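You operate a simulated robot arm through the tools that you are given. There is no shell and no other tool. Be economical: measure what you need, move in short steps, check, and stop when the job is done.

You are at the controls of a simulated robot arm. One attempt, no reset.

## Task
Clamp cream block F, tighten its thumb screw and put it in the blue block tray.
Fine: turn the screw while the clamp holds the block; leave the clamp open; the other blocks stay.
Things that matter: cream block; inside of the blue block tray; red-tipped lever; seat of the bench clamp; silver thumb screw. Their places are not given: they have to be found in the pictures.

The check looks at the end state, three seconds after you hand in, the way a careful person would. Anything else that was tipped, shoved, dropped, spilled or broken makes it a failure.

## Robot
A 7-joint arm with a two-finger parallel gripper, fixed in place. Base frame: the origin is at the foot of the arm, x ahead of it, y to its left, z up. Readings come in m, rad, newtons and seconds.
Its first joint turns from -2.304 to 2.304 rad. Payload 3.91 kg.
Tool frame: the origin (TCP) lies between the finger pads and is the grasp point; the fingertips stand 0.03 m ahead of it; z points along the fingers, y is the line along which they close. Largest opening 0.11 m; finger width 0.02, thickness 0.01; the body of the gripper, 0.048 by 0.112 m, starts 0.055 m behind the TCP.
Orientation is told as [roll, pitch, yaw] about the base's x, y, z axes, in that order, counted from this pose: with the fingers straight down and closing along the base's y, the tool's x points along the base's -x, its y along +y and its z along -z.

## Interface
- The arm moves only by the tool servo_tool. Its argument "moves" is a list of rows, each an object of numbers (a shift or turn left out is 0, a gripper value left out holds the last): "jaw": the opening, from 0 (shut) to 1 (fully open); "x", "y", "z": the shift along the base's x, y, z in units of 300 mm (1.0 is 300 mm); "wx", "wy", "wz": the turn, a rotation vector about the base's x, y, z in units of 60 degrees (1.0 is 60 degrees). In form: [{"jaw": .., "x": .., "y": .., "z": .., "wx": .., "wy": .., "wz": ..}, ...]. A call has 1 to 10 rows; each row is the pose to reach, as a shift and turn from the pose commanded when the call began. A call with a number of a shift or a turn outside -1 to 1 is refused whole. A row lasts 0.2 s, in which the tool goes at most 0.05 m and 0.15 rad; a call with a longer step from one row to the next is refused whole, and so is a gripper value outside its range. Where a pose cannot be reached the arm comes as near as it can. A force on the tool above 90 N (or 10 N above the force at the start of the call, whichever is more), or a blocked arm, ends the call early, and 0.2 s more pass. The fingers move at their own pace (about 0.108 m/s each) and stop on an object; they squeeze with about 24 N. The grip force told is the motor's: it shows also when the fingers shut on nothing. Time passes only in rows, and 0.2 s behind the last, so rows that repeat a pose let the fingers close. The reply holds the time, the measured pose of the TCP, the force on the tool along the base axes, the opening and the grip force, in the units named above and with some noise, with the torque about the TCP (base axes, N m) and any sound that the robot's microphone picked up, and new pictures: "show" is both (left out), scene, wrist or none.
- Cameras (640 x 400 px; columns grow to the right, rows downward): "scene" is fixed at [0.0547, -0.6463, 1.3605]; the picture's right is [0.90, -0.43, 0.00], its down [-0.07, -0.14, -0.99] and it looks along [0.42, 0.89, -0.16] (base axes); focal length 375 px, centre (320, 200). "wrist" rides on the gripper at [0.072, 0.017, -0.103] in the tool frame; the picture's right is [-0.23, 0.97, 0.00], its down [-0.76, -0.18, -0.62] and it looks along [-0.61, -0.14, 0.78] (tool axes); focal length 222 px, centre (320, 200).
- probe_pixels(camera, pixels): for up to 12 pixels [column, row] of the newest picture of that camera ("zoom" is the newest enlarged one), the place [x, y, z] in the base frame of the surface seen there, good to about 0.002 m, but the place of the scene camera against the robot may be out by one fixed shift of up to 0.012 m in any direction. The clock stands still meanwhile.
- close_up(camera, box): a new picture of the part [left, top, right, bottom] of that camera's present view, enlarged. The clock stands still meanwhile.
- finish_job(): hands the job in; it is judged then, once.

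Go step by step. Measure first, check grasps and placings, and put right what went wrong. The budget is 80 turns and 200 pictures, counting those below and the enlarged ones. Unless the task says otherwise, let go and move clear before handing in, and close with one line.

The tools are called after "Emit:" as a command line: name --argument value ..., lists and objects as JSON in quotes. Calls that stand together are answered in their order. servo_tool: Moves the arm, as the interface text tells. Its arguments: {"type":"object","properties":{"moves":{"type":"array"},"show":{"type":"string","enum":["both","scene","wrist","none"]}},"required":["moves"]} The other tools are called the same way: probe_pixels (camera, pixels) gives the place of the surface under pixels of a picture; close_up (camera, box) takes an enlarged picture of a part of a camera's view; finish_job () hands the job in.

At the start:

```text
clock: 0.0
tcp_pos: [0.4544, 0.2159, 1.1715]
orientation: [0.0, 0.001, -0.002]
ft_force: [0.5, 0.0, 0.3]
moment: [0.01, 0.01, -0.03]
grip_width: 0.1101
grasp_force: 0.1
```

scene: 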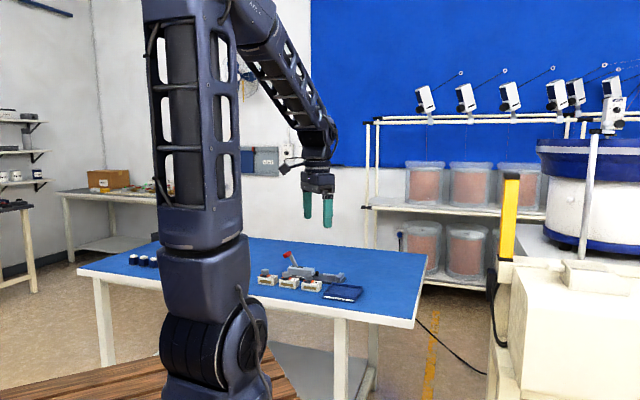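
wrist: 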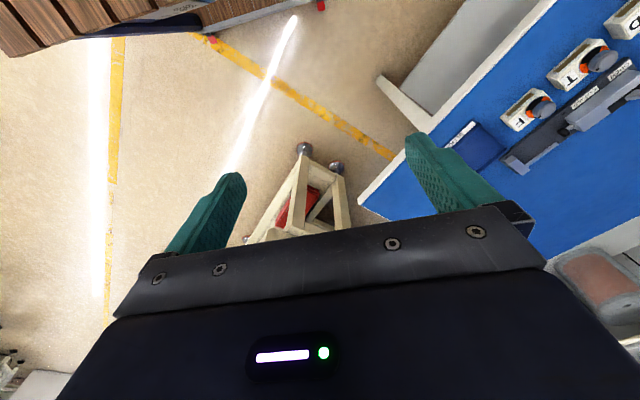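

The scene shows three cream blocks, the clamp with a red lever and the blue tray around pixels (255-365, 250-305). I take an enlarged picture of that area and of the wrist view.

Emit:
close_up --camera "scene" --box '[240, 240, 380, 310]'

Emit:
close_up --camera "wrist" --box '[420, 0, 640, 180]'

```text
4.57 times, centred on (310, 275) of scene
```

zoom: 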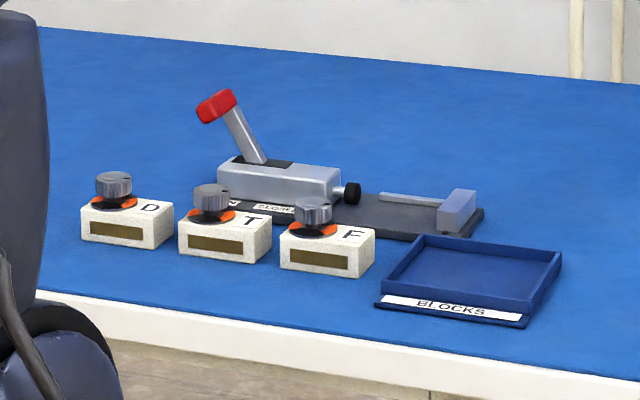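

```text
2.22 times, centred on (530, 90) of wrist
```

zoom: 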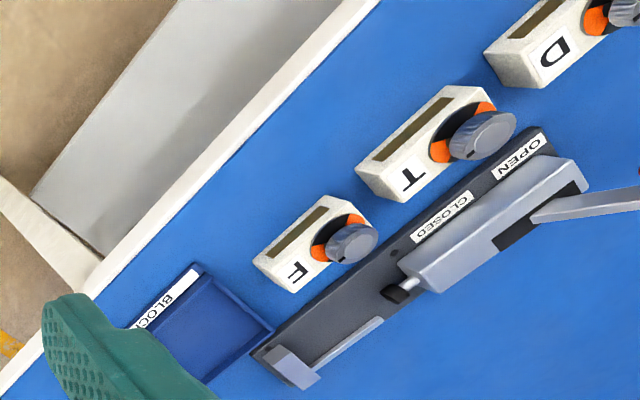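

The wrist close-up shows block F (300,245), its screw (350,243), the tray (200,325), the clamp body, plunger tip (395,293) and anvil (290,370). I probe them.

Emit:
probe_pixels --camera "zoom" --pixels '[[350, 240], [322, 207], [295, 270], [255, 260], [395, 293], [290, 365], [330, 320], [195, 268], [268, 328], [210, 330], [480, 220], [620, 200]]'

Emit:
probe_pixels --camera "wrist" --pixels '[[537, 107], [600, 60], [520, 118], [508, 125], [600, 90], [530, 150], [560, 112], [470, 150]]'

```text
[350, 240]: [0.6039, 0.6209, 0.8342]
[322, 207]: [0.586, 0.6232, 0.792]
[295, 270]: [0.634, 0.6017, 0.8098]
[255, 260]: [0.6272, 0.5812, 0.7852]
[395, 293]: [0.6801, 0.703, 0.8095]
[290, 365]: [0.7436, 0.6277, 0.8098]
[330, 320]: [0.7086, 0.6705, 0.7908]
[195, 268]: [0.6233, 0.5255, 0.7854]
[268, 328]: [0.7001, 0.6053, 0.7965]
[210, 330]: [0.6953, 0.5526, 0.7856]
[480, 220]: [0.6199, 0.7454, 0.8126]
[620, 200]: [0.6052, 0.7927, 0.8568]
```

```text
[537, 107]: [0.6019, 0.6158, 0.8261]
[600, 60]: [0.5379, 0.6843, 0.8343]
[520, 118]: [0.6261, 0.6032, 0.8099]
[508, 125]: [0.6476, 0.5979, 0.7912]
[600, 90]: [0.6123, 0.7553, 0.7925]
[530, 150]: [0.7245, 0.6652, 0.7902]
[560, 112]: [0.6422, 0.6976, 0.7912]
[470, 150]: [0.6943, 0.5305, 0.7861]
```

The work lies around (0.65, 0.65, 0.79), so I move the tool over to y≈0.66 to look at it with the wrist camera.

Emit:
servo_tool --moves '[{"jaw": 1, "y": 0.16}, {"y": 0.32}, {"y": 0.48}, {"y": 0.64}, {"y": 0.8}, {"y": 0.96}, {"y": 1.0}, {"y": 1.0}]' --show "none"

Emit:
servo_tool --moves '[{"y": 0.16, "x": -0.03}, {"y": 0.32, "x": -0.06}, {"y": 0.48, "x": -0.1}, {"y": 0.6, "x": -0.1}, {"y": 0.6, "x": -0.1}]'

```text
clock: 1.8
tcp_pos: [0.4515, 0.5176, 1.1715]
orientation: [0.0, -0.001, 0.0]
ft_force: [-0.1, 0.8, 0.1]
moment: [-0.01, 0.04, 0.04]
grip_width: 0.1102
grasp_force: 0.1
```

```text
clock: 3.0
tcp_pos: [0.4231, 0.696, 1.1736]
orientation: [0.002, 0.001, 0.001]
ft_force: [0.1, -0.5, 0.3]
moment: [0.03, 0.01, -0.01]
grip_width: 0.11
grasp_force: 0.1
```

scene: 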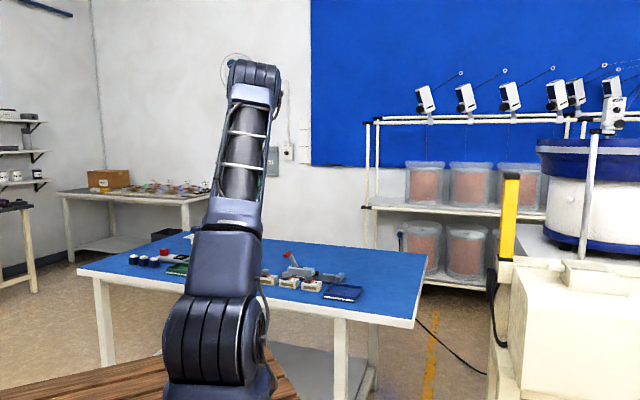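
wrist: 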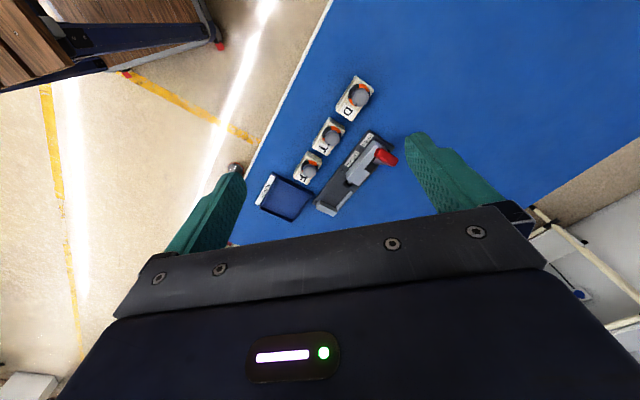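

Everything is now in the wrist view at (255-400, 75-220); I enlarge it for measuring.

Emit:
close_up --camera "wrist" --box '[245, 115, 405, 215]'

```text
4.00 times, centred on (325, 165) of wrist
```

zoom: 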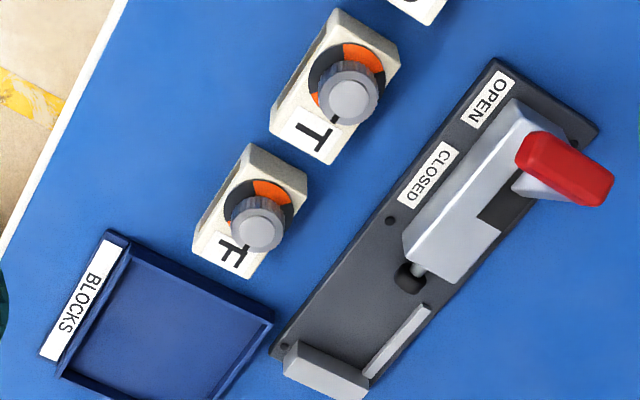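

I see the seat between the plunger pad (410,278), the anvil (325,370) and the back fence (400,335). I probe corners of the block, seat, lever and tray.

Emit:
probe_pixels --camera "zoom" --pixels '[[258, 228], [248, 145], [307, 175], [250, 277], [196, 250], [193, 238], [410, 270], [297, 348], [367, 378], [400, 335], [428, 310], [372, 372]]'

Emit:
probe_pixels --camera "zoom" --pixels '[[570, 165], [530, 145], [605, 190], [405, 245], [515, 105], [493, 65], [275, 350], [340, 310], [598, 130], [125, 250], [265, 320], [170, 320]]'

Emit:
close_up --camera "wrist" --box '[288, 145, 328, 170]'

Emit:
close_up --camera "scene" --box '[290, 260, 370, 310]'

```text
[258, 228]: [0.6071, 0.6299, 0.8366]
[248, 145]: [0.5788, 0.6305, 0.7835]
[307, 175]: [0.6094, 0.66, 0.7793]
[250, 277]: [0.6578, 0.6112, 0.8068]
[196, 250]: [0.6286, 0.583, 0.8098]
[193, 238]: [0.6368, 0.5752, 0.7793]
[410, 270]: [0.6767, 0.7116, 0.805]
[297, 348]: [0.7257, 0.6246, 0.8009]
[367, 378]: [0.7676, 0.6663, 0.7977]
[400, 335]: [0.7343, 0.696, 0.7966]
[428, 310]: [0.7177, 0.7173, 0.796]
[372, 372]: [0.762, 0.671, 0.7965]
```

```text
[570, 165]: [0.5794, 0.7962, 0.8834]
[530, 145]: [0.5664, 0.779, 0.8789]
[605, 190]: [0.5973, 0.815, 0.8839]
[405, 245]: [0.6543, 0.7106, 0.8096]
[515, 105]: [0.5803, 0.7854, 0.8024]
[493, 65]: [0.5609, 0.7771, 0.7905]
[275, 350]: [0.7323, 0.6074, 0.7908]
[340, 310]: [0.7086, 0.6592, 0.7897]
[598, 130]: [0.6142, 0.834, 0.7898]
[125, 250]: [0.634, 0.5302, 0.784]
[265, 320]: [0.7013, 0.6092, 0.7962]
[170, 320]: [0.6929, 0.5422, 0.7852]
```

```text
16.00 times, centred on (308, 158) of wrist
```

zoom: 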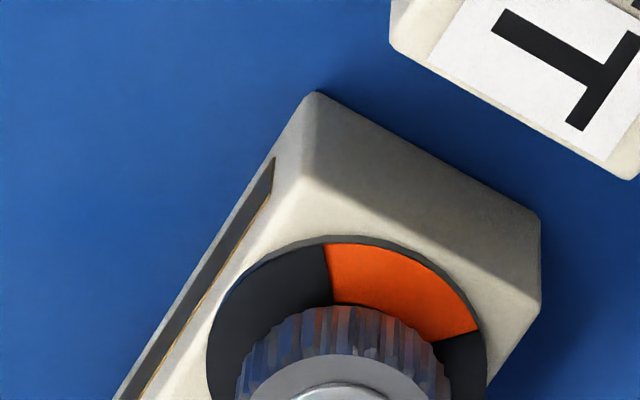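

```text
8.00 times, centred on (330, 285) of scene
```

zoom: 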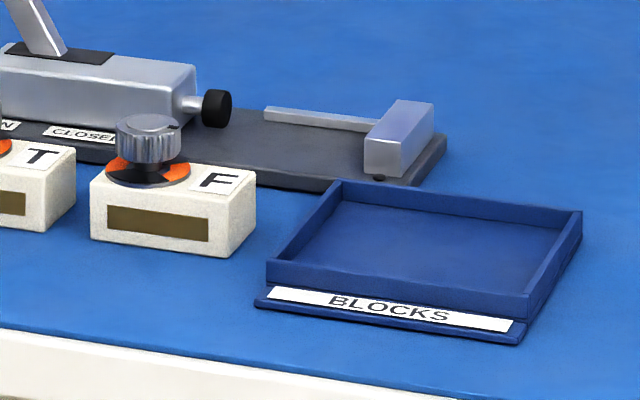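

Block F is about 0.08 × 0.042 × 0.031 m, its long axis at about -45°, like the clamp. I turn the tool -45° and go lower for a closer look at the seat, knob and lever.

Emit:
servo_tool --moves '[{"x": 0.075, "y": 0.021, "z": -0.083, "wz": -0.107}, {"x": 0.15, "y": 0.042, "z": -0.166, "wz": -0.214}, {"x": 0.224, "y": 0.063, "z": -0.249, "wz": -0.321}, {"x": 0.3, "y": 0.084, "z": -0.331, "wz": -0.429}, {"x": 0.374, "y": 0.105, "z": -0.414, "wz": -0.536}, {"x": 0.448, "y": 0.126, "z": -0.497, "wz": -0.643}, {"x": 0.523, "y": 0.147, "z": -0.58, "wz": -0.75}, {"x": 0.523, "y": 0.147, "z": -0.58, "wz": -0.75}]' --show "wrist"

```text
clock: 4.8
tcp_pos: [0.5821, 0.741, 0.9988]
orientation: [0.0, 0.001, -0.786]
ft_force: [0.1, -0.6, -0.4]
moment: [0.04, 0.02, -0.01]
grip_width: 0.11
grasp_force: 0.0
```

wrist: 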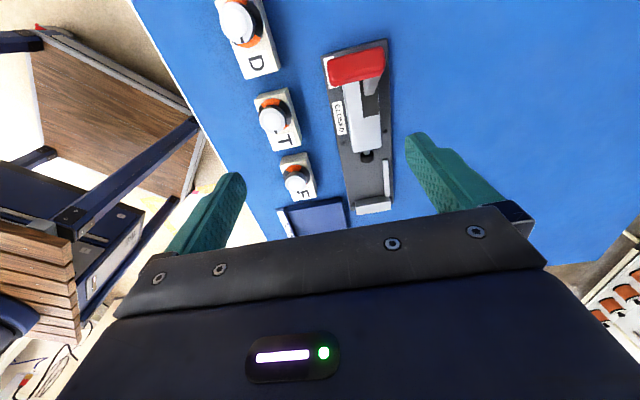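

Emit:
close_up --camera "wrist" --box '[270, 140, 410, 228]'

Emit:
close_up --camera "wrist" --box '[276, 145, 324, 205]'

Emit:
close_up --camera "wrist" --box '[240, 30, 400, 225]'

```text
4.55 times, centred on (340, 184) of wrist
```

zoom: 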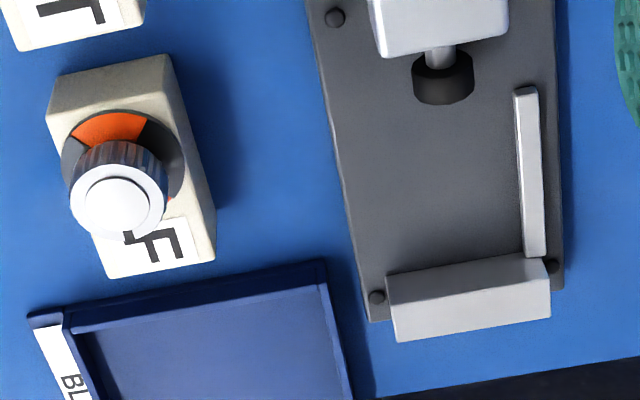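

```text
6.67 times, centred on (300, 175) of wrist
```

zoom: 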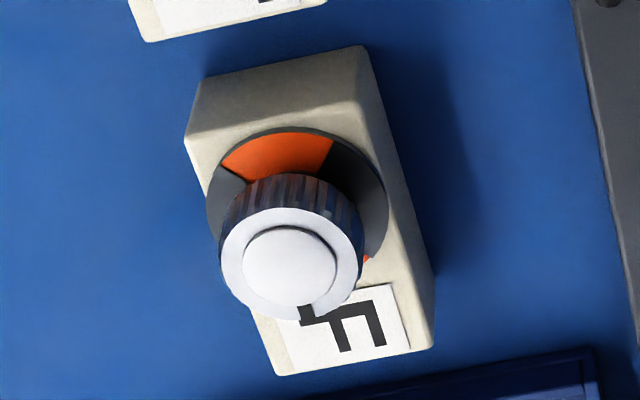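

```text
2.05 times, centred on (320, 128) of wrist
```

zoom: 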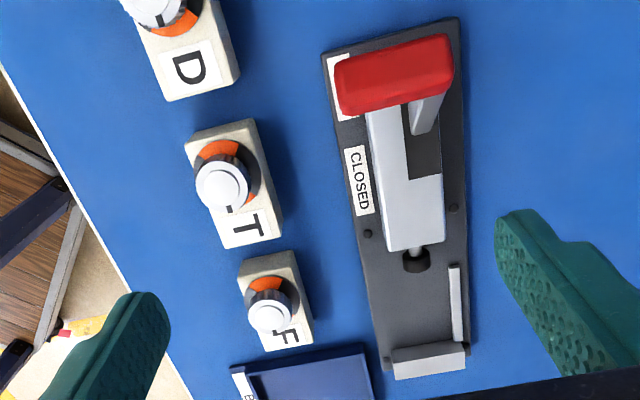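

I measure the seat and block from the close view (first zoom box), retaking it so I can probe it.

Emit:
close_up --camera "wrist" --box '[270, 140, 410, 228]'

Emit:
probe_pixels --camera "zoom" --pixels '[[443, 97], [416, 85], [471, 85], [390, 280], [545, 262], [465, 267], [517, 95], [526, 252], [524, 92], [450, 180], [345, 200], [560, 200]]'

Emit:
probe_pixels --camera "zoom" --pixels '[[117, 200], [52, 110], [172, 62], [183, 105], [213, 250], [110, 275], [213, 262], [170, 240], [75, 330], [315, 285], [200, 350], [340, 390]]'

```text
4.55 times, centred on (340, 184) of wrist
```

zoom: 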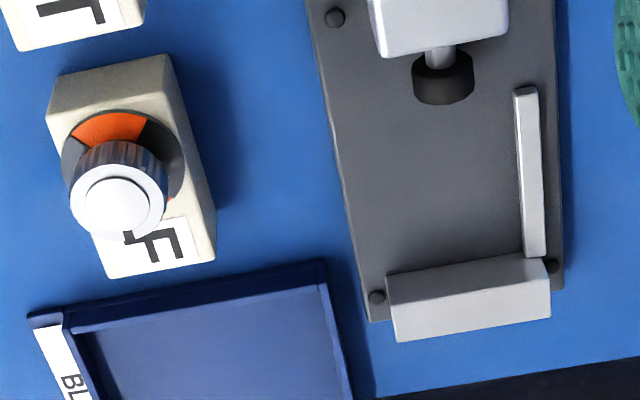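

```text
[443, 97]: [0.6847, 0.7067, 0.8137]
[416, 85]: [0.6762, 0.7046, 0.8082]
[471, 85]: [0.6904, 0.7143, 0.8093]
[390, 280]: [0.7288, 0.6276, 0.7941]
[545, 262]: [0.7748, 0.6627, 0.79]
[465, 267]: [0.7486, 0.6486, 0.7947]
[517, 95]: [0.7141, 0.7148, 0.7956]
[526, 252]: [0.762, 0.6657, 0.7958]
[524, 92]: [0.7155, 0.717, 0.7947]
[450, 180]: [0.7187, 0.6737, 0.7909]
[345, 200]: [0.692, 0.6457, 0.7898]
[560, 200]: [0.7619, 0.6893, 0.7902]
```

```text
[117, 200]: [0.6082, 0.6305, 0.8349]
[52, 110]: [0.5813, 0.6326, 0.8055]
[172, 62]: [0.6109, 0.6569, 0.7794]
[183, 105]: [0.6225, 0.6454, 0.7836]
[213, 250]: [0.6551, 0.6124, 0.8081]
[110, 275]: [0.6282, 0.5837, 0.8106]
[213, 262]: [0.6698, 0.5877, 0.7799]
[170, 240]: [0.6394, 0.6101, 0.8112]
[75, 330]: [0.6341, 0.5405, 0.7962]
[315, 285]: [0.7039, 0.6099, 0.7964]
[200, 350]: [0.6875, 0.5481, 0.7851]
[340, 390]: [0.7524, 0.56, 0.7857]
```

Block F is centred near (0.618, 0.621), spanning z 0.780–0.811 at yaw -45°. The seat floor is 0.790, the anvil face at u≈0.0715, and the fence top 0.796. I move above F and half-close the jaw.

Emit:
servo_tool --moves '[{"jaw": 0.66, "x": 0.04, "y": -0.133}, {"x": 0.08, "y": -0.266}, {"x": 0.12, "y": -0.399}, {"x": 0.12, "y": -0.399, "z": -0.15}, {"x": 0.12, "y": -0.399, "z": -0.3}, {"x": 0.12, "y": -0.399, "z": -0.4}, {"x": 0.12, "y": -0.399, "z": -0.4}]'

```text
clock: 6.4
tcp_pos: [0.6166, 0.6221, 0.8763]
orientation: [0.0, 0.001, -0.784]
ft_force: [0.7, 0.5, 0.6]
moment: [-0.01, 0.02, 0.01]
grip_width: 0.0727
grasp_force: 0.0
```

scene: 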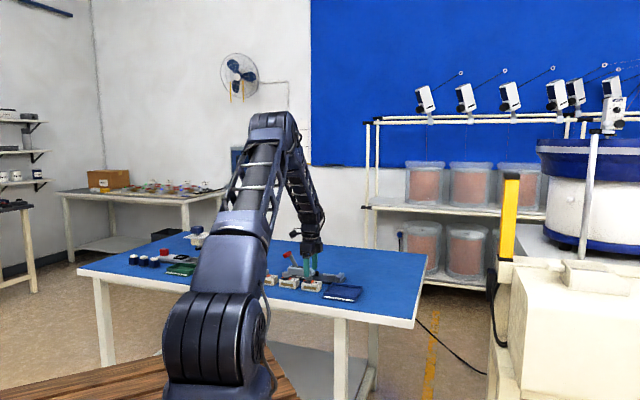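
wrist: 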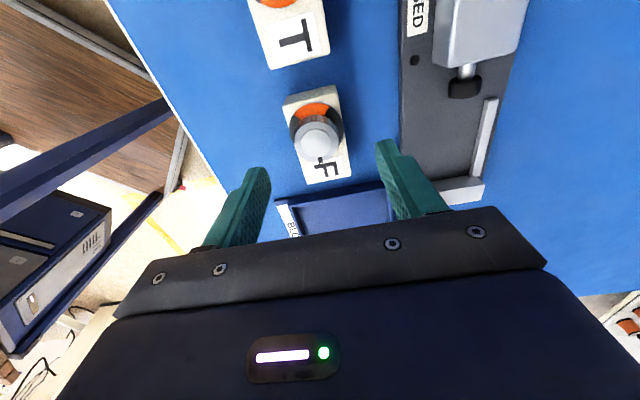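

F sits at (315,135) between the fingers. I check its place from this nearer view.

Emit:
close_up --camera "wrist" --box '[270, 75, 366, 195]'

Emit:
probe_pixels --camera "wrist" --pixels '[[308, 182], [349, 175], [284, 108], [333, 95], [317, 138], [283, 100], [345, 150], [300, 160]]'

```text
3.33 times, centred on (318, 135) of wrist
```

zoom: 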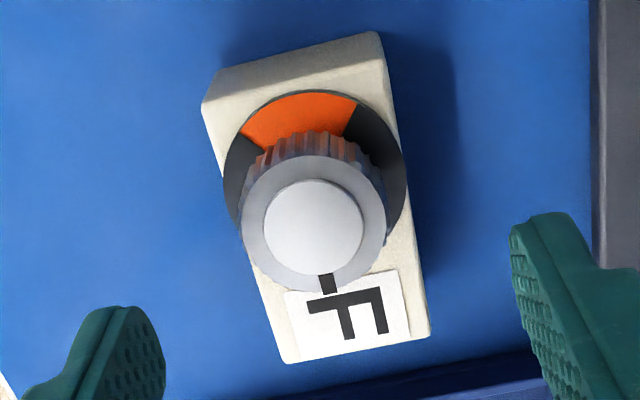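

```text
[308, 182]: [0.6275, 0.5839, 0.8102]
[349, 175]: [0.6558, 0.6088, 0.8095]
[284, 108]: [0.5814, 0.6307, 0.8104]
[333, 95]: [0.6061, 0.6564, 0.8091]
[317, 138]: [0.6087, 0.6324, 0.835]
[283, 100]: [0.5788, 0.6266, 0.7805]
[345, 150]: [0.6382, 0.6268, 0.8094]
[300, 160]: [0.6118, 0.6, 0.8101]
```

The block centre is (0.6177, 0.6200), aligned with the jaw. I descend to TCP z≈0.819 and close.

Emit:
servo_tool --moves '[{"x": 0.004, "y": -0.007, "z": -0.1}, {"x": 0.004, "y": -0.007, "z": -0.191}, {"x": 0.004, "y": -0.007, "z": -0.191}, {"jaw": 0.2, "x": 0.004, "y": -0.007, "z": -0.191}, {"jaw": 0.2, "x": 0.004, "y": -0.007, "z": -0.191}, {"jaw": 0.2, "x": 0.004, "y": -0.007, "z": -0.191}]' --show "wrist"

```text
clock: 7.8
tcp_pos: [0.6179, 0.6184, 0.8191]
orientation: [0.0, 0.001, -0.786]
ft_force: [0.9, 1.0, 0.8]
moment: [-0.06, -0.02, 0.02]
grip_width: 0.0415
grasp_force: 23.9
```

wrist: 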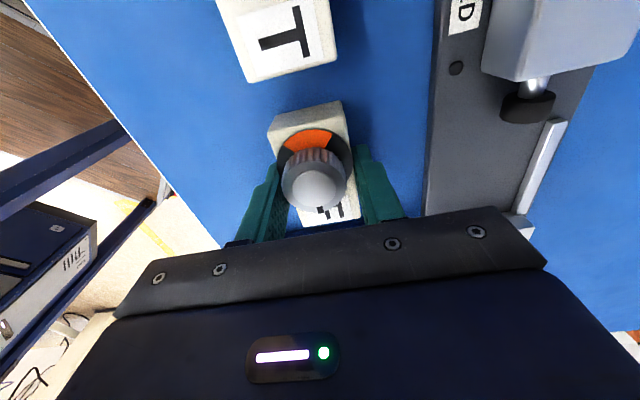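

Grip is firm (0.0415 m, 24 N). I lift 6 cm and carry it over the seat.

Emit:
servo_tool --moves '[{"z": 0.1}, {"z": 0.2}, {"x": 0.12, "y": 0.06, "z": 0.2}, {"x": 0.24, "y": 0.12, "z": 0.2}, {"x": 0.352, "y": 0.178, "z": 0.2}, {"x": 0.352, "y": 0.178, "z": 0.2}, {"x": 0.352, "y": 0.178, "z": 0.2}]'

```text
clock: 9.4
tcp_pos: [0.7248, 0.673, 0.88]
orientation: [0.001, 0.0, -0.784]
ft_force: [-0.6, 0.2, -2.5]
moment: [0.0, -0.02, -0.01]
grip_width: 0.0416
grasp_force: 23.6
```

scene: 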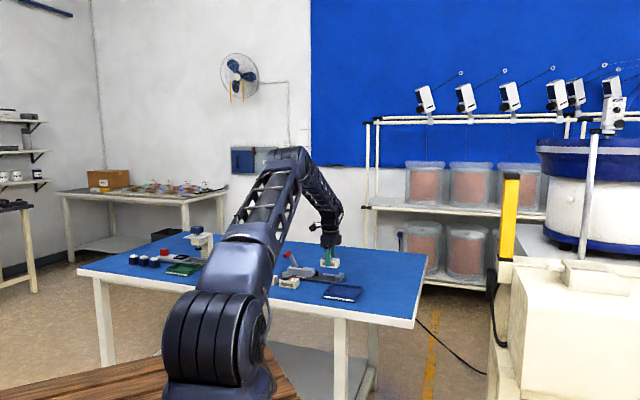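
wrist: 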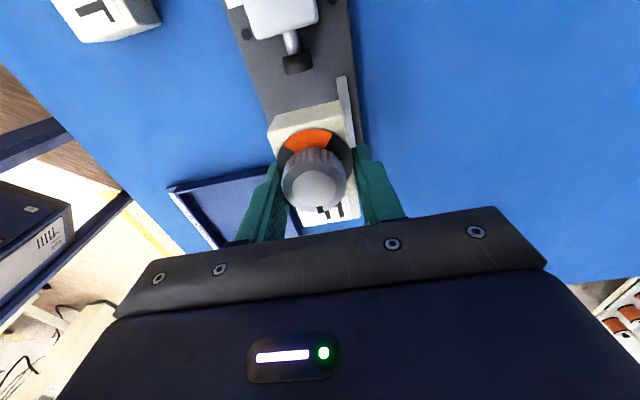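

The block hangs over the seat. I check its edges against the fence and pad before lowering.

Emit:
close_up --camera "wrist" --box '[230, 20, 390, 220]'

Emit:
probe_pixels --camera "wrist" --pixels '[[270, 148], [343, 122], [269, 128], [339, 102], [342, 82], [355, 140], [298, 70], [306, 222], [315, 185]]'

```text
2.00 times, centred on (310, 120) of wrist
```

zoom: 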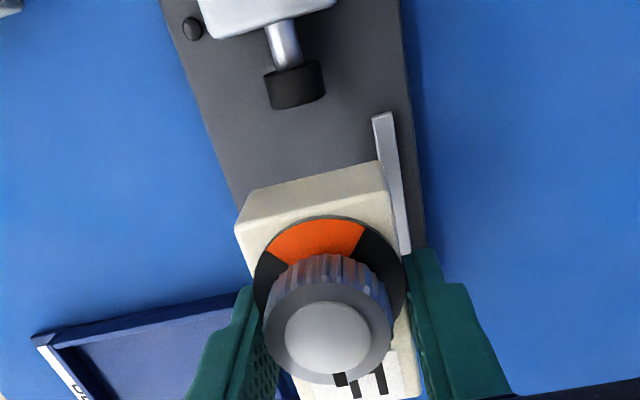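

```text
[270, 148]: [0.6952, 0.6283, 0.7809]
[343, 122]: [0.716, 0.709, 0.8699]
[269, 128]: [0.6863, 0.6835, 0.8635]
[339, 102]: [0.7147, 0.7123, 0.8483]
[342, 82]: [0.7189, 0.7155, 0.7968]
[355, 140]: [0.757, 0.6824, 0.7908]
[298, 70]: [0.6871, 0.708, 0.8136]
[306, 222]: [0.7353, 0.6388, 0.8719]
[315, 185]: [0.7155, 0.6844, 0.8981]
```

The block is about 2 mm too near the fence; I shift it away, then lower it to the seat.

Emit:
servo_tool --moves '[{"x": -0.006, "y": -0.004}, {"x": -0.006, "y": -0.004, "z": -0.08}, {"x": -0.006, "y": -0.004, "z": -0.14}, {"x": -0.006, "y": -0.004, "z": -0.162}, {"x": -0.006, "y": -0.004, "z": -0.166}, {"x": -0.006, "y": -0.004, "z": -0.166}]'

```text
clock: 10.8
tcp_pos: [0.7245, 0.6707, 0.8311]
orientation: [0.0, -0.001, -0.786]
ft_force: [-0.1, 4.1, 10.8]
moment: [-0.31, -0.32, 0.05]
grip_width: 0.0414
grasp_force: 24.3
```

scene: 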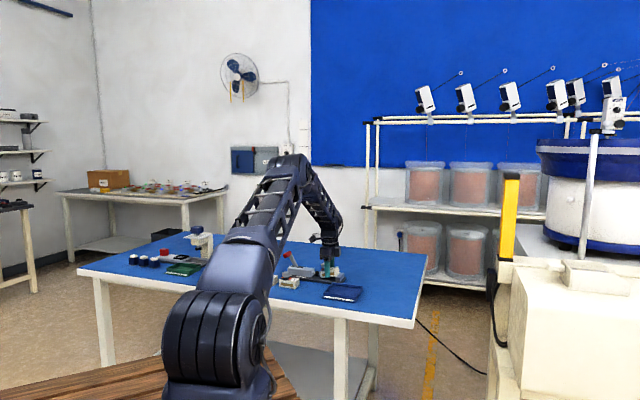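
wrist: 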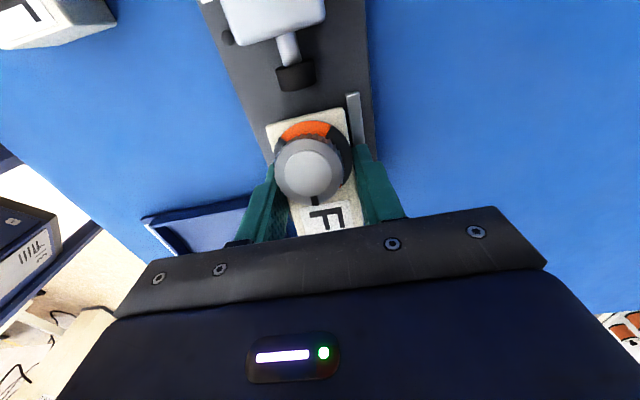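

Contact force is 10.8 N, but the F label (320,218) now shows more than before, so the block may have tilted on the anvil. I look closer.

Emit:
close_up --camera "wrist" --box '[230, 50, 400, 240]'

Emit:
close_up --camera "scene" --box '[270, 240, 370, 310]'

Emit:
probe_pixels --camera "wrist" --pixels '[[270, 133], [346, 118], [268, 124], [342, 108], [300, 232], [352, 218], [308, 170]]'

```text
2.11 times, centred on (315, 145) of wrist
```

zoom: 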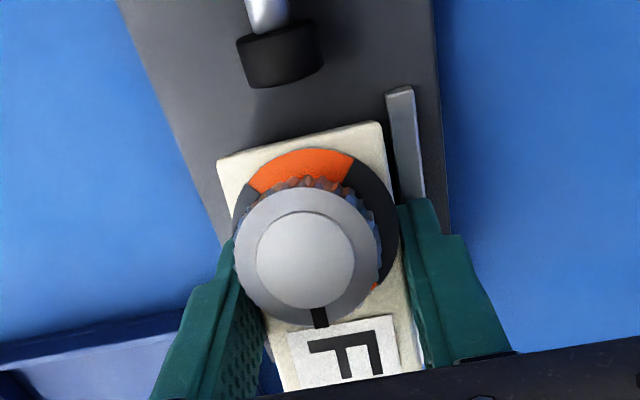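

```text
5.71 times, centred on (320, 275) of scene
```

zoom: 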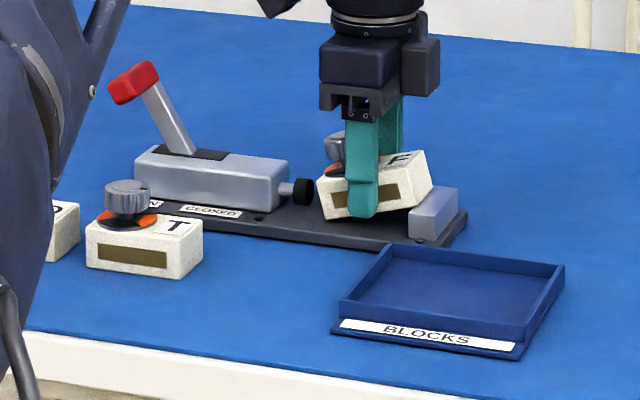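

```text
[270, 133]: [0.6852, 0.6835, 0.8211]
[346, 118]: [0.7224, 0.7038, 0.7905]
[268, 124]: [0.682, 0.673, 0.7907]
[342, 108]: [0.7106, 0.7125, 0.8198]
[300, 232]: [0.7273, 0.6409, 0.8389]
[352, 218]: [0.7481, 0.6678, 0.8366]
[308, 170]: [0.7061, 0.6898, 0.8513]
```

The close-up shows the front of the block riding on the anvil, tilted. I lift 4 cm and look at the anvil's inner face again.

Emit:
servo_tool --moves '[{"z": 0.06}, {"z": 0.13}, {"x": -0.07, "y": 0.07, "z": 0.13}, {"x": -0.14, "y": 0.14, "z": 0.13}, {"x": -0.14, "y": 0.14, "z": 0.13}]'

Emit:
close_up --camera "scene" --box '[270, 240, 370, 310]'

Emit:
close_up --camera "wrist" --box '[230, 90, 450, 240]'

```text
clock: 12.0
tcp_pos: [0.6813, 0.7132, 0.87]
orientation: [0.0, 0.0, -0.786]
ft_force: [0.3, 0.2, -2.3]
moment: [-0.03, 0.01, -0.03]
grip_width: 0.0419
grasp_force: 23.8
```

scene: 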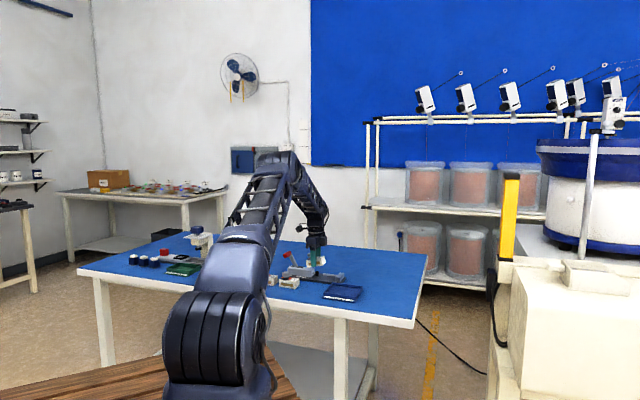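
wrist: 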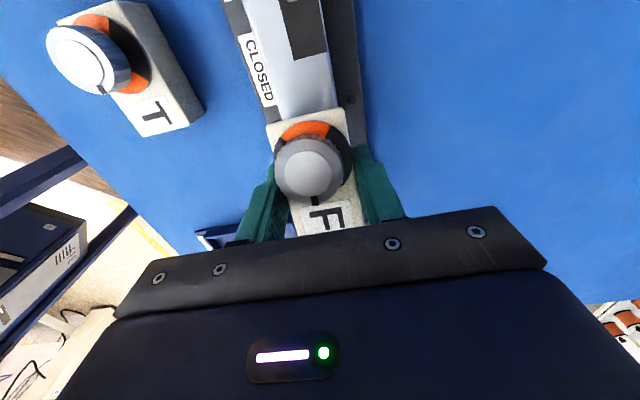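

```text
5.71 times, centred on (320, 275) of scene
```

zoom: 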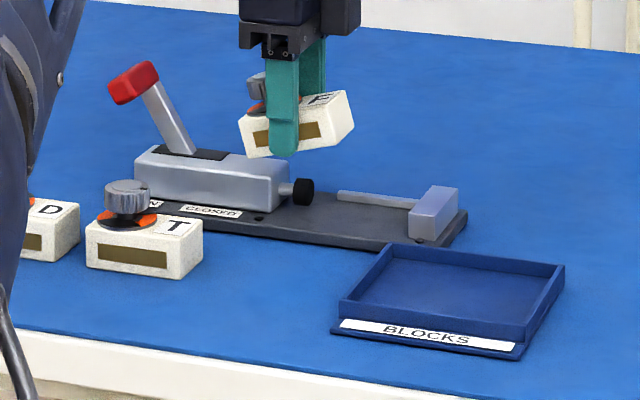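

```text
2.67 times, centred on (340, 165) of wrist
```

zoom: 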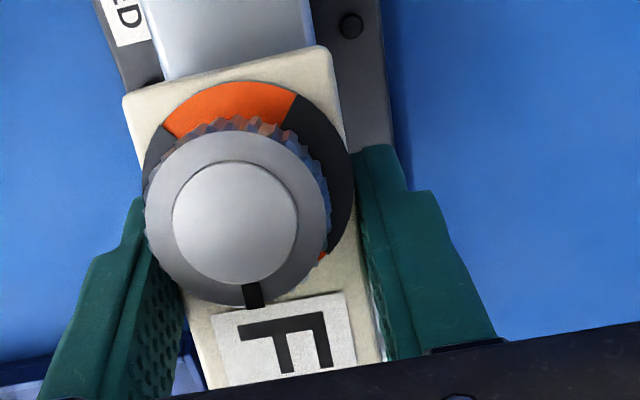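

In the scene close-up the anvil (435,210), pad (300,190) and fence are now all clear. I probe those to get the relative distances.

Emit:
close_up --camera "scene" --box '[310, 260, 360, 295]'

Emit:
close_up --camera "scene" --box '[270, 240, 370, 310]'

Emit:
probe_pixels --camera "zoom" --pixels '[[411, 212], [411, 232], [427, 191], [437, 214], [312, 190], [306, 200], [338, 194], [408, 204], [380, 225], [130, 87], [470, 212], [180, 155]]'

```text
11.43 times, centred on (335, 278) of scene
```

zoom: 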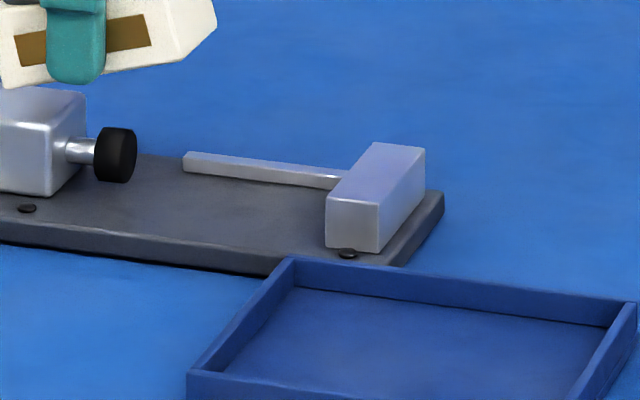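

```text
5.71 times, centred on (320, 275) of scene
```

zoom: 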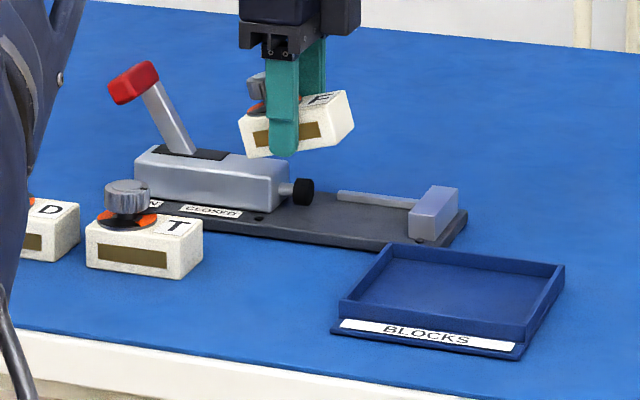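

```text
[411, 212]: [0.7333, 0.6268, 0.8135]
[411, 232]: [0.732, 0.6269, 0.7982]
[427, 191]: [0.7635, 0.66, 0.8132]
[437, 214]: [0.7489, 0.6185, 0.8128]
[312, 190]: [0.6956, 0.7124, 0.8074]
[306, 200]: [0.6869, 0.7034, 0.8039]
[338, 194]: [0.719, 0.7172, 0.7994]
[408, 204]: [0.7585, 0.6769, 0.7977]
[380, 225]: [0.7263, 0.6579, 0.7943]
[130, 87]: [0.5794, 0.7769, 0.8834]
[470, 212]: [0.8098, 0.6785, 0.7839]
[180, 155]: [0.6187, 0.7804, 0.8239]
```

The anvil face is about 0.086 m from the pad, so the block needs to sit about 6 mm further back than I tried. I move over, and lower it so the seat presses it flat.

Emit:
servo_tool --moves '[{"x": 0.06, "y": -0.06}, {"x": 0.125, "y": -0.125}, {"x": 0.125, "y": -0.125, "z": -0.06}, {"x": 0.125, "y": -0.125, "z": -0.09}, {"x": 0.125, "y": -0.125, "z": -0.105}, {"x": 0.125, "y": -0.125, "z": -0.12}, {"x": 0.125, "y": -0.125, "z": -0.132}, {"x": 0.125, "y": -0.125, "z": -0.135}, {"x": 0.125, "y": -0.125, "z": -0.135}]'

Emit:
close_up --camera "scene" --box '[310, 250, 360, 295]'

```text
clock: 14.0
tcp_pos: [0.7194, 0.676, 0.83]
orientation: [0.001, 0.0, -0.786]
ft_force: [1.0, -0.7, 8.6]
moment: [0.1, 0.31, -0.01]
grip_width: 0.0418
grasp_force: 24.1
```

scene: 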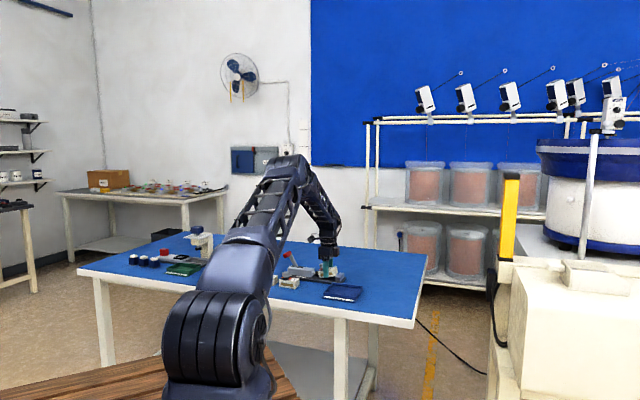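
wrist: 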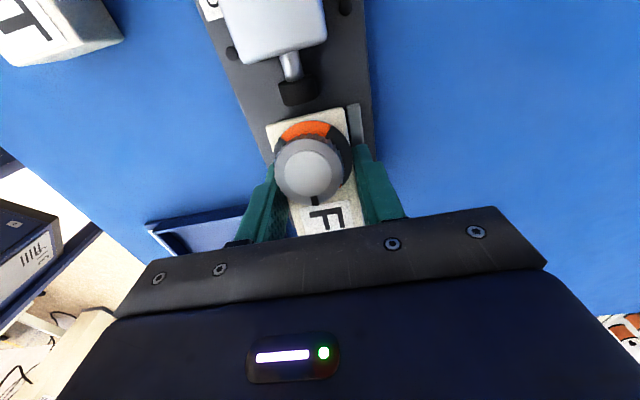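

```text
8.89 times, centred on (335, 272) of scene
```

zoom: 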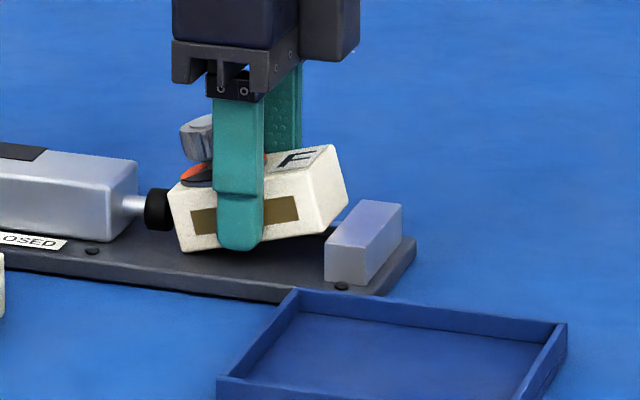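

The block is still tilted about 13° in the grip with its rear edge on the seat. I measure its present place before pitching the tool to level it.

Emit:
probe_pixels --camera "wrist" --pixels '[[270, 133], [340, 113], [308, 165], [318, 228], [298, 97], [360, 200], [300, 210], [350, 190]]'

Emit:
probe_pixels --camera "zoom" --pixels '[[175, 200], [185, 247], [317, 180], [305, 228], [332, 150], [340, 205], [160, 210], [335, 240]]'

```text
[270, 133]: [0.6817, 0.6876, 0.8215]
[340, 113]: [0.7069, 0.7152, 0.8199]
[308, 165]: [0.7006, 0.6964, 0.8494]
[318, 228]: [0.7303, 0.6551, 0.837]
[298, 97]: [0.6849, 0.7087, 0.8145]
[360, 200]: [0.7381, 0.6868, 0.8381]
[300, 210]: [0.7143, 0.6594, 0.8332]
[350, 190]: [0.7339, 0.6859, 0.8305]
```

```text
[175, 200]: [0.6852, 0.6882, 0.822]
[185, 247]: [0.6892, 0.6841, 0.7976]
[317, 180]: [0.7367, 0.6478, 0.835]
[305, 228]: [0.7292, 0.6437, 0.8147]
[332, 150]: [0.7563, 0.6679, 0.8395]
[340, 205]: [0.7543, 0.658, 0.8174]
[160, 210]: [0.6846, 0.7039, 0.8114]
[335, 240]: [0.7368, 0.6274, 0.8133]
```

The block's middle is about right (flat it would span u≈-0.003 to 0.065), with only its front raised about 16 mm and its rear edge resting on the seat. I open the fingers just slightly so it settles flat, then look.

Emit:
servo_tool --moves '[{"jaw": 0.41}, {"jaw": 0.43}, {"jaw": 0.46}, {"jaw": 0.5}, {"jaw": 0.5}]'

Emit:
close_up --camera "scene" --box '[310, 250, 360, 295]'

```text
clock: 15.2
tcp_pos: [0.7192, 0.6765, 0.8299]
orientation: [0.001, -0.001, -0.785]
ft_force: [-0.3, 0.6, -1.0]
moment: [0.02, 0.02, 0.0]
grip_width: 0.055
grasp_force: 0.0
```

scene: 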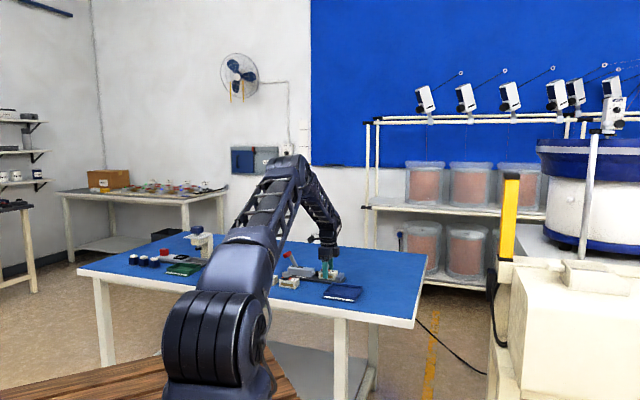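
wrist: 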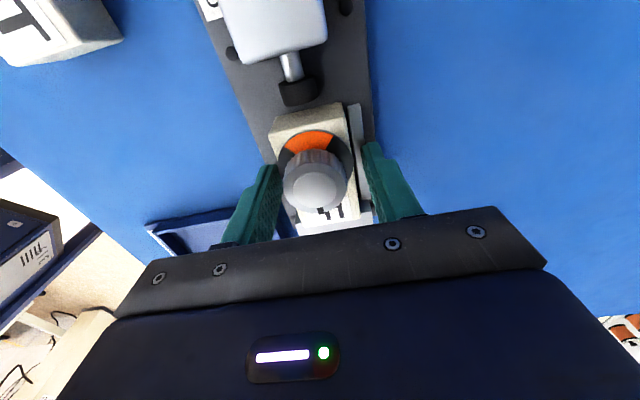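

```text
8.89 times, centred on (335, 272) of scene
```

zoom: 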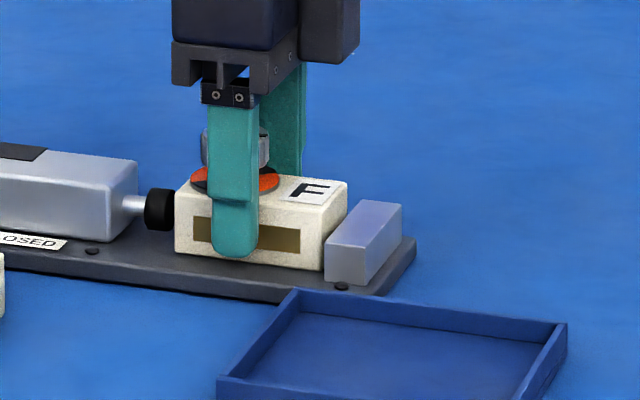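

The block now lies flat in the seat close to the anvil and fence. I lift off, close the fingers and go behind the red lever.

Emit:
servo_tool --moves '[{"jaw": 0.6, "z": 0.14}, {"z": 0.28}, {"z": 0.433}, {"jaw": 0, "x": -0.1, "y": 0.09, "z": 0.433}, {"x": -0.2, "y": 0.18, "z": 0.433}, {"x": -0.3, "y": 0.27, "z": 0.433}, {"x": -0.4, "y": 0.36, "z": 0.433}, {"x": -0.5, "y": 0.45, "z": 0.433}, {"x": -0.547, "y": 0.491, "z": 0.433}, {"x": -0.547, "y": 0.491, "z": 0.433}]'

Emit:
close_up --camera "scene" --box '[260, 230, 360, 300]'

```text
clock: 17.4
tcp_pos: [0.5544, 0.8211, 0.9578]
orientation: [0.001, 0.001, -0.786]
ft_force: [0.2, -0.4, 0.4]
moment: [-0.02, 0.01, 0.02]
grip_width: 0.0
grasp_force: 24.2
```

scene: 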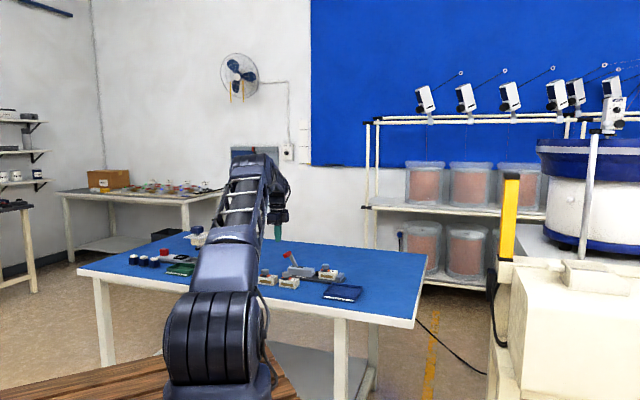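
wrist: 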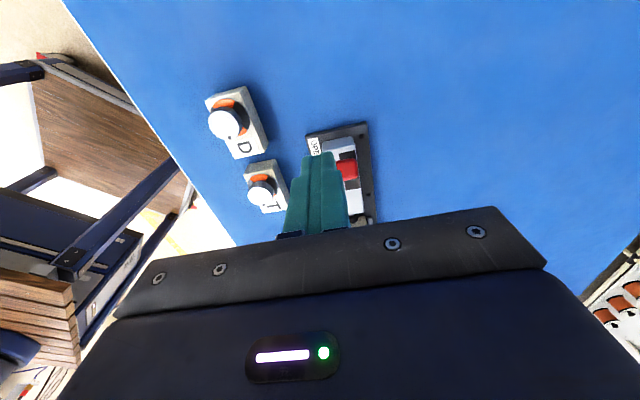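

```text
5.71 times, centred on (310, 265) of scene
```

zoom: 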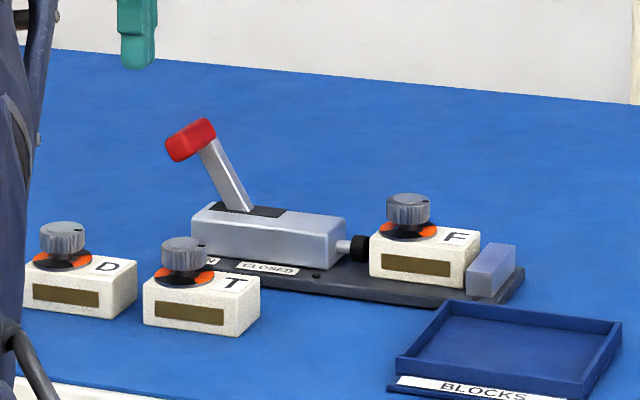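

The block is well seated against the pad side and anvil, and the fingertips hang behind the lever. I probe the lever.

Emit:
probe_pixels --camera "zoom" --pixels '[[180, 150], [172, 145], [205, 128], [212, 137], [215, 165], [235, 200], [245, 208], [220, 205], [285, 212], [330, 220], [270, 268], [300, 235]]'

```text
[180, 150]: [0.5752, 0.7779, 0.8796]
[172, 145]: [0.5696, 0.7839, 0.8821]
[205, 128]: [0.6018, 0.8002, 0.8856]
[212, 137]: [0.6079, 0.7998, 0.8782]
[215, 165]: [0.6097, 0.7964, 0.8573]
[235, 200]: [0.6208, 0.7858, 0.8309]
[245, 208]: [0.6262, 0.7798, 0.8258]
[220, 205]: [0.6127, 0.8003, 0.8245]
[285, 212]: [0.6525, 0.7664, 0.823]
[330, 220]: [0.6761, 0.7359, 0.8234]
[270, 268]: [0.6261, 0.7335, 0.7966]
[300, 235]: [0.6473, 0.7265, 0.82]
```

The lever pivots near u≈-0.107 and leans back about 30°. I go down behind it (tip z≈0.855) and sweep it forward towards CLOSED.

Emit:
servo_tool --moves '[{"x": 0.029, "y": 0.029, "z": -0.12}, {"x": 0.029, "y": 0.029, "z": -0.243}, {"x": 0.029, "y": 0.029, "z": -0.243}, {"x": 0.069, "y": -0.011, "z": -0.243}, {"x": 0.104, "y": -0.046, "z": -0.243}, {"x": 0.139, "y": -0.081, "z": -0.243}, {"x": 0.174, "y": -0.116, "z": -0.243}, {"x": 0.204, "y": -0.146, "z": -0.243}, {"x": 0.239, "y": -0.181, "z": -0.243}, {"x": 0.239, "y": -0.181, "z": -0.243}]'

Emit:
close_up --camera "scene" --box '[260, 230, 360, 300]'

```text
clock: 19.6
tcp_pos: [0.6253, 0.77, 0.8881]
orientation: [0.001, 0.002, -0.783]
ft_force: [-15.4, 11.3, 3.6]
moment: [0.27, 0.43, 0.01]
grip_width: 0.0
grasp_force: 23.7
```

scene: 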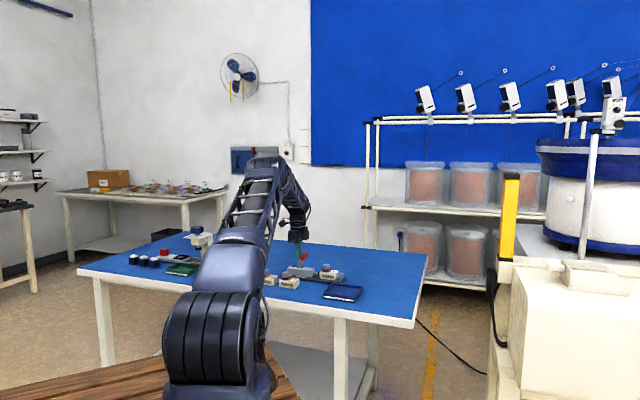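
wrist: 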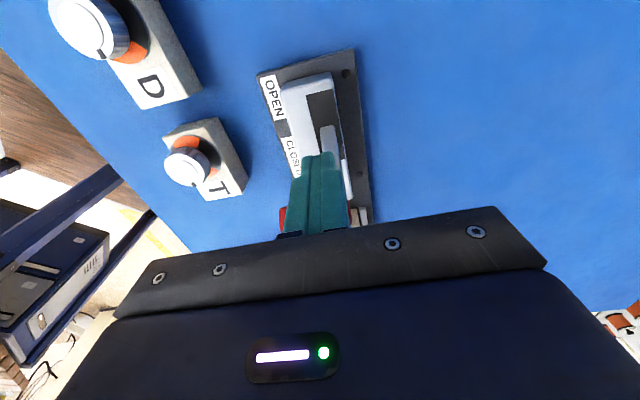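

```text
5.71 times, centred on (310, 265) of scene
```

zoom: 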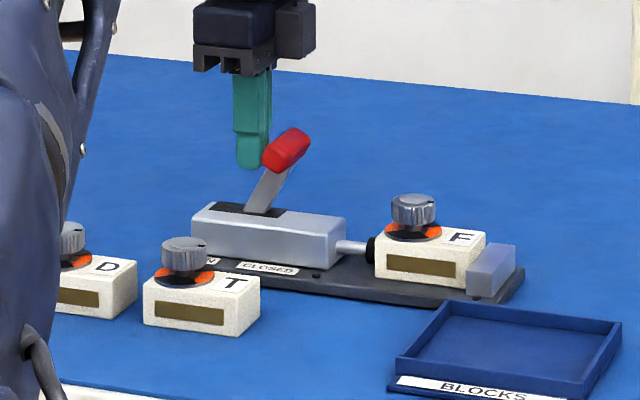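

The lever has moved forward past vertical and the plunger touches the block, with about 19 N on the tool. I push a bit further in small steps.

Emit:
servo_tool --moves '[{"x": 0.015, "y": -0.015}, {"x": 0.03, "y": -0.03}, {"x": 0.045, "y": -0.045}, {"x": 0.06, "y": -0.06}, {"x": 0.06, "y": -0.06}]' --show "wrist"

Emit:
close_up --camera "scene" --box '[260, 230, 360, 300]'

```text
clock: 20.3
tcp_pos: [0.6266, 0.7686, 0.8902]
orientation: [0.006, 0.013, -0.774]
ft_force: [-8.0, 8.0, 3.0]
moment: [0.3, 0.13, 0.0]
grip_width: 0.0001
grasp_force: 23.8
stopped in row 3: the force on the tool passed its limit at 95 N (the readings are from after the stop); the commanded pose is now the measured one
```

wrist: 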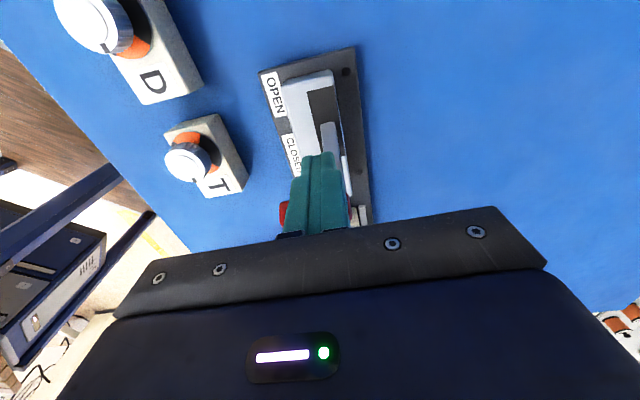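

```text
5.71 times, centred on (310, 265) of scene
```

zoom: 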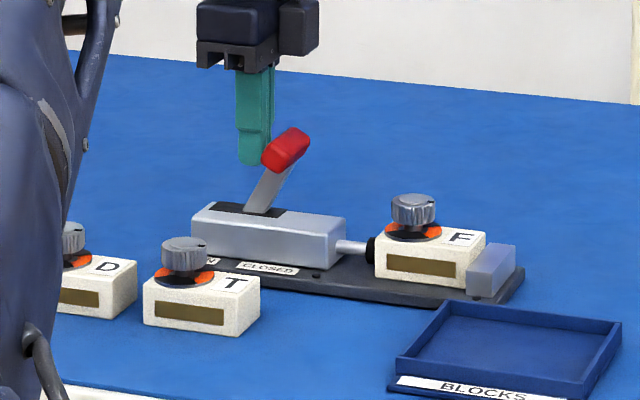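

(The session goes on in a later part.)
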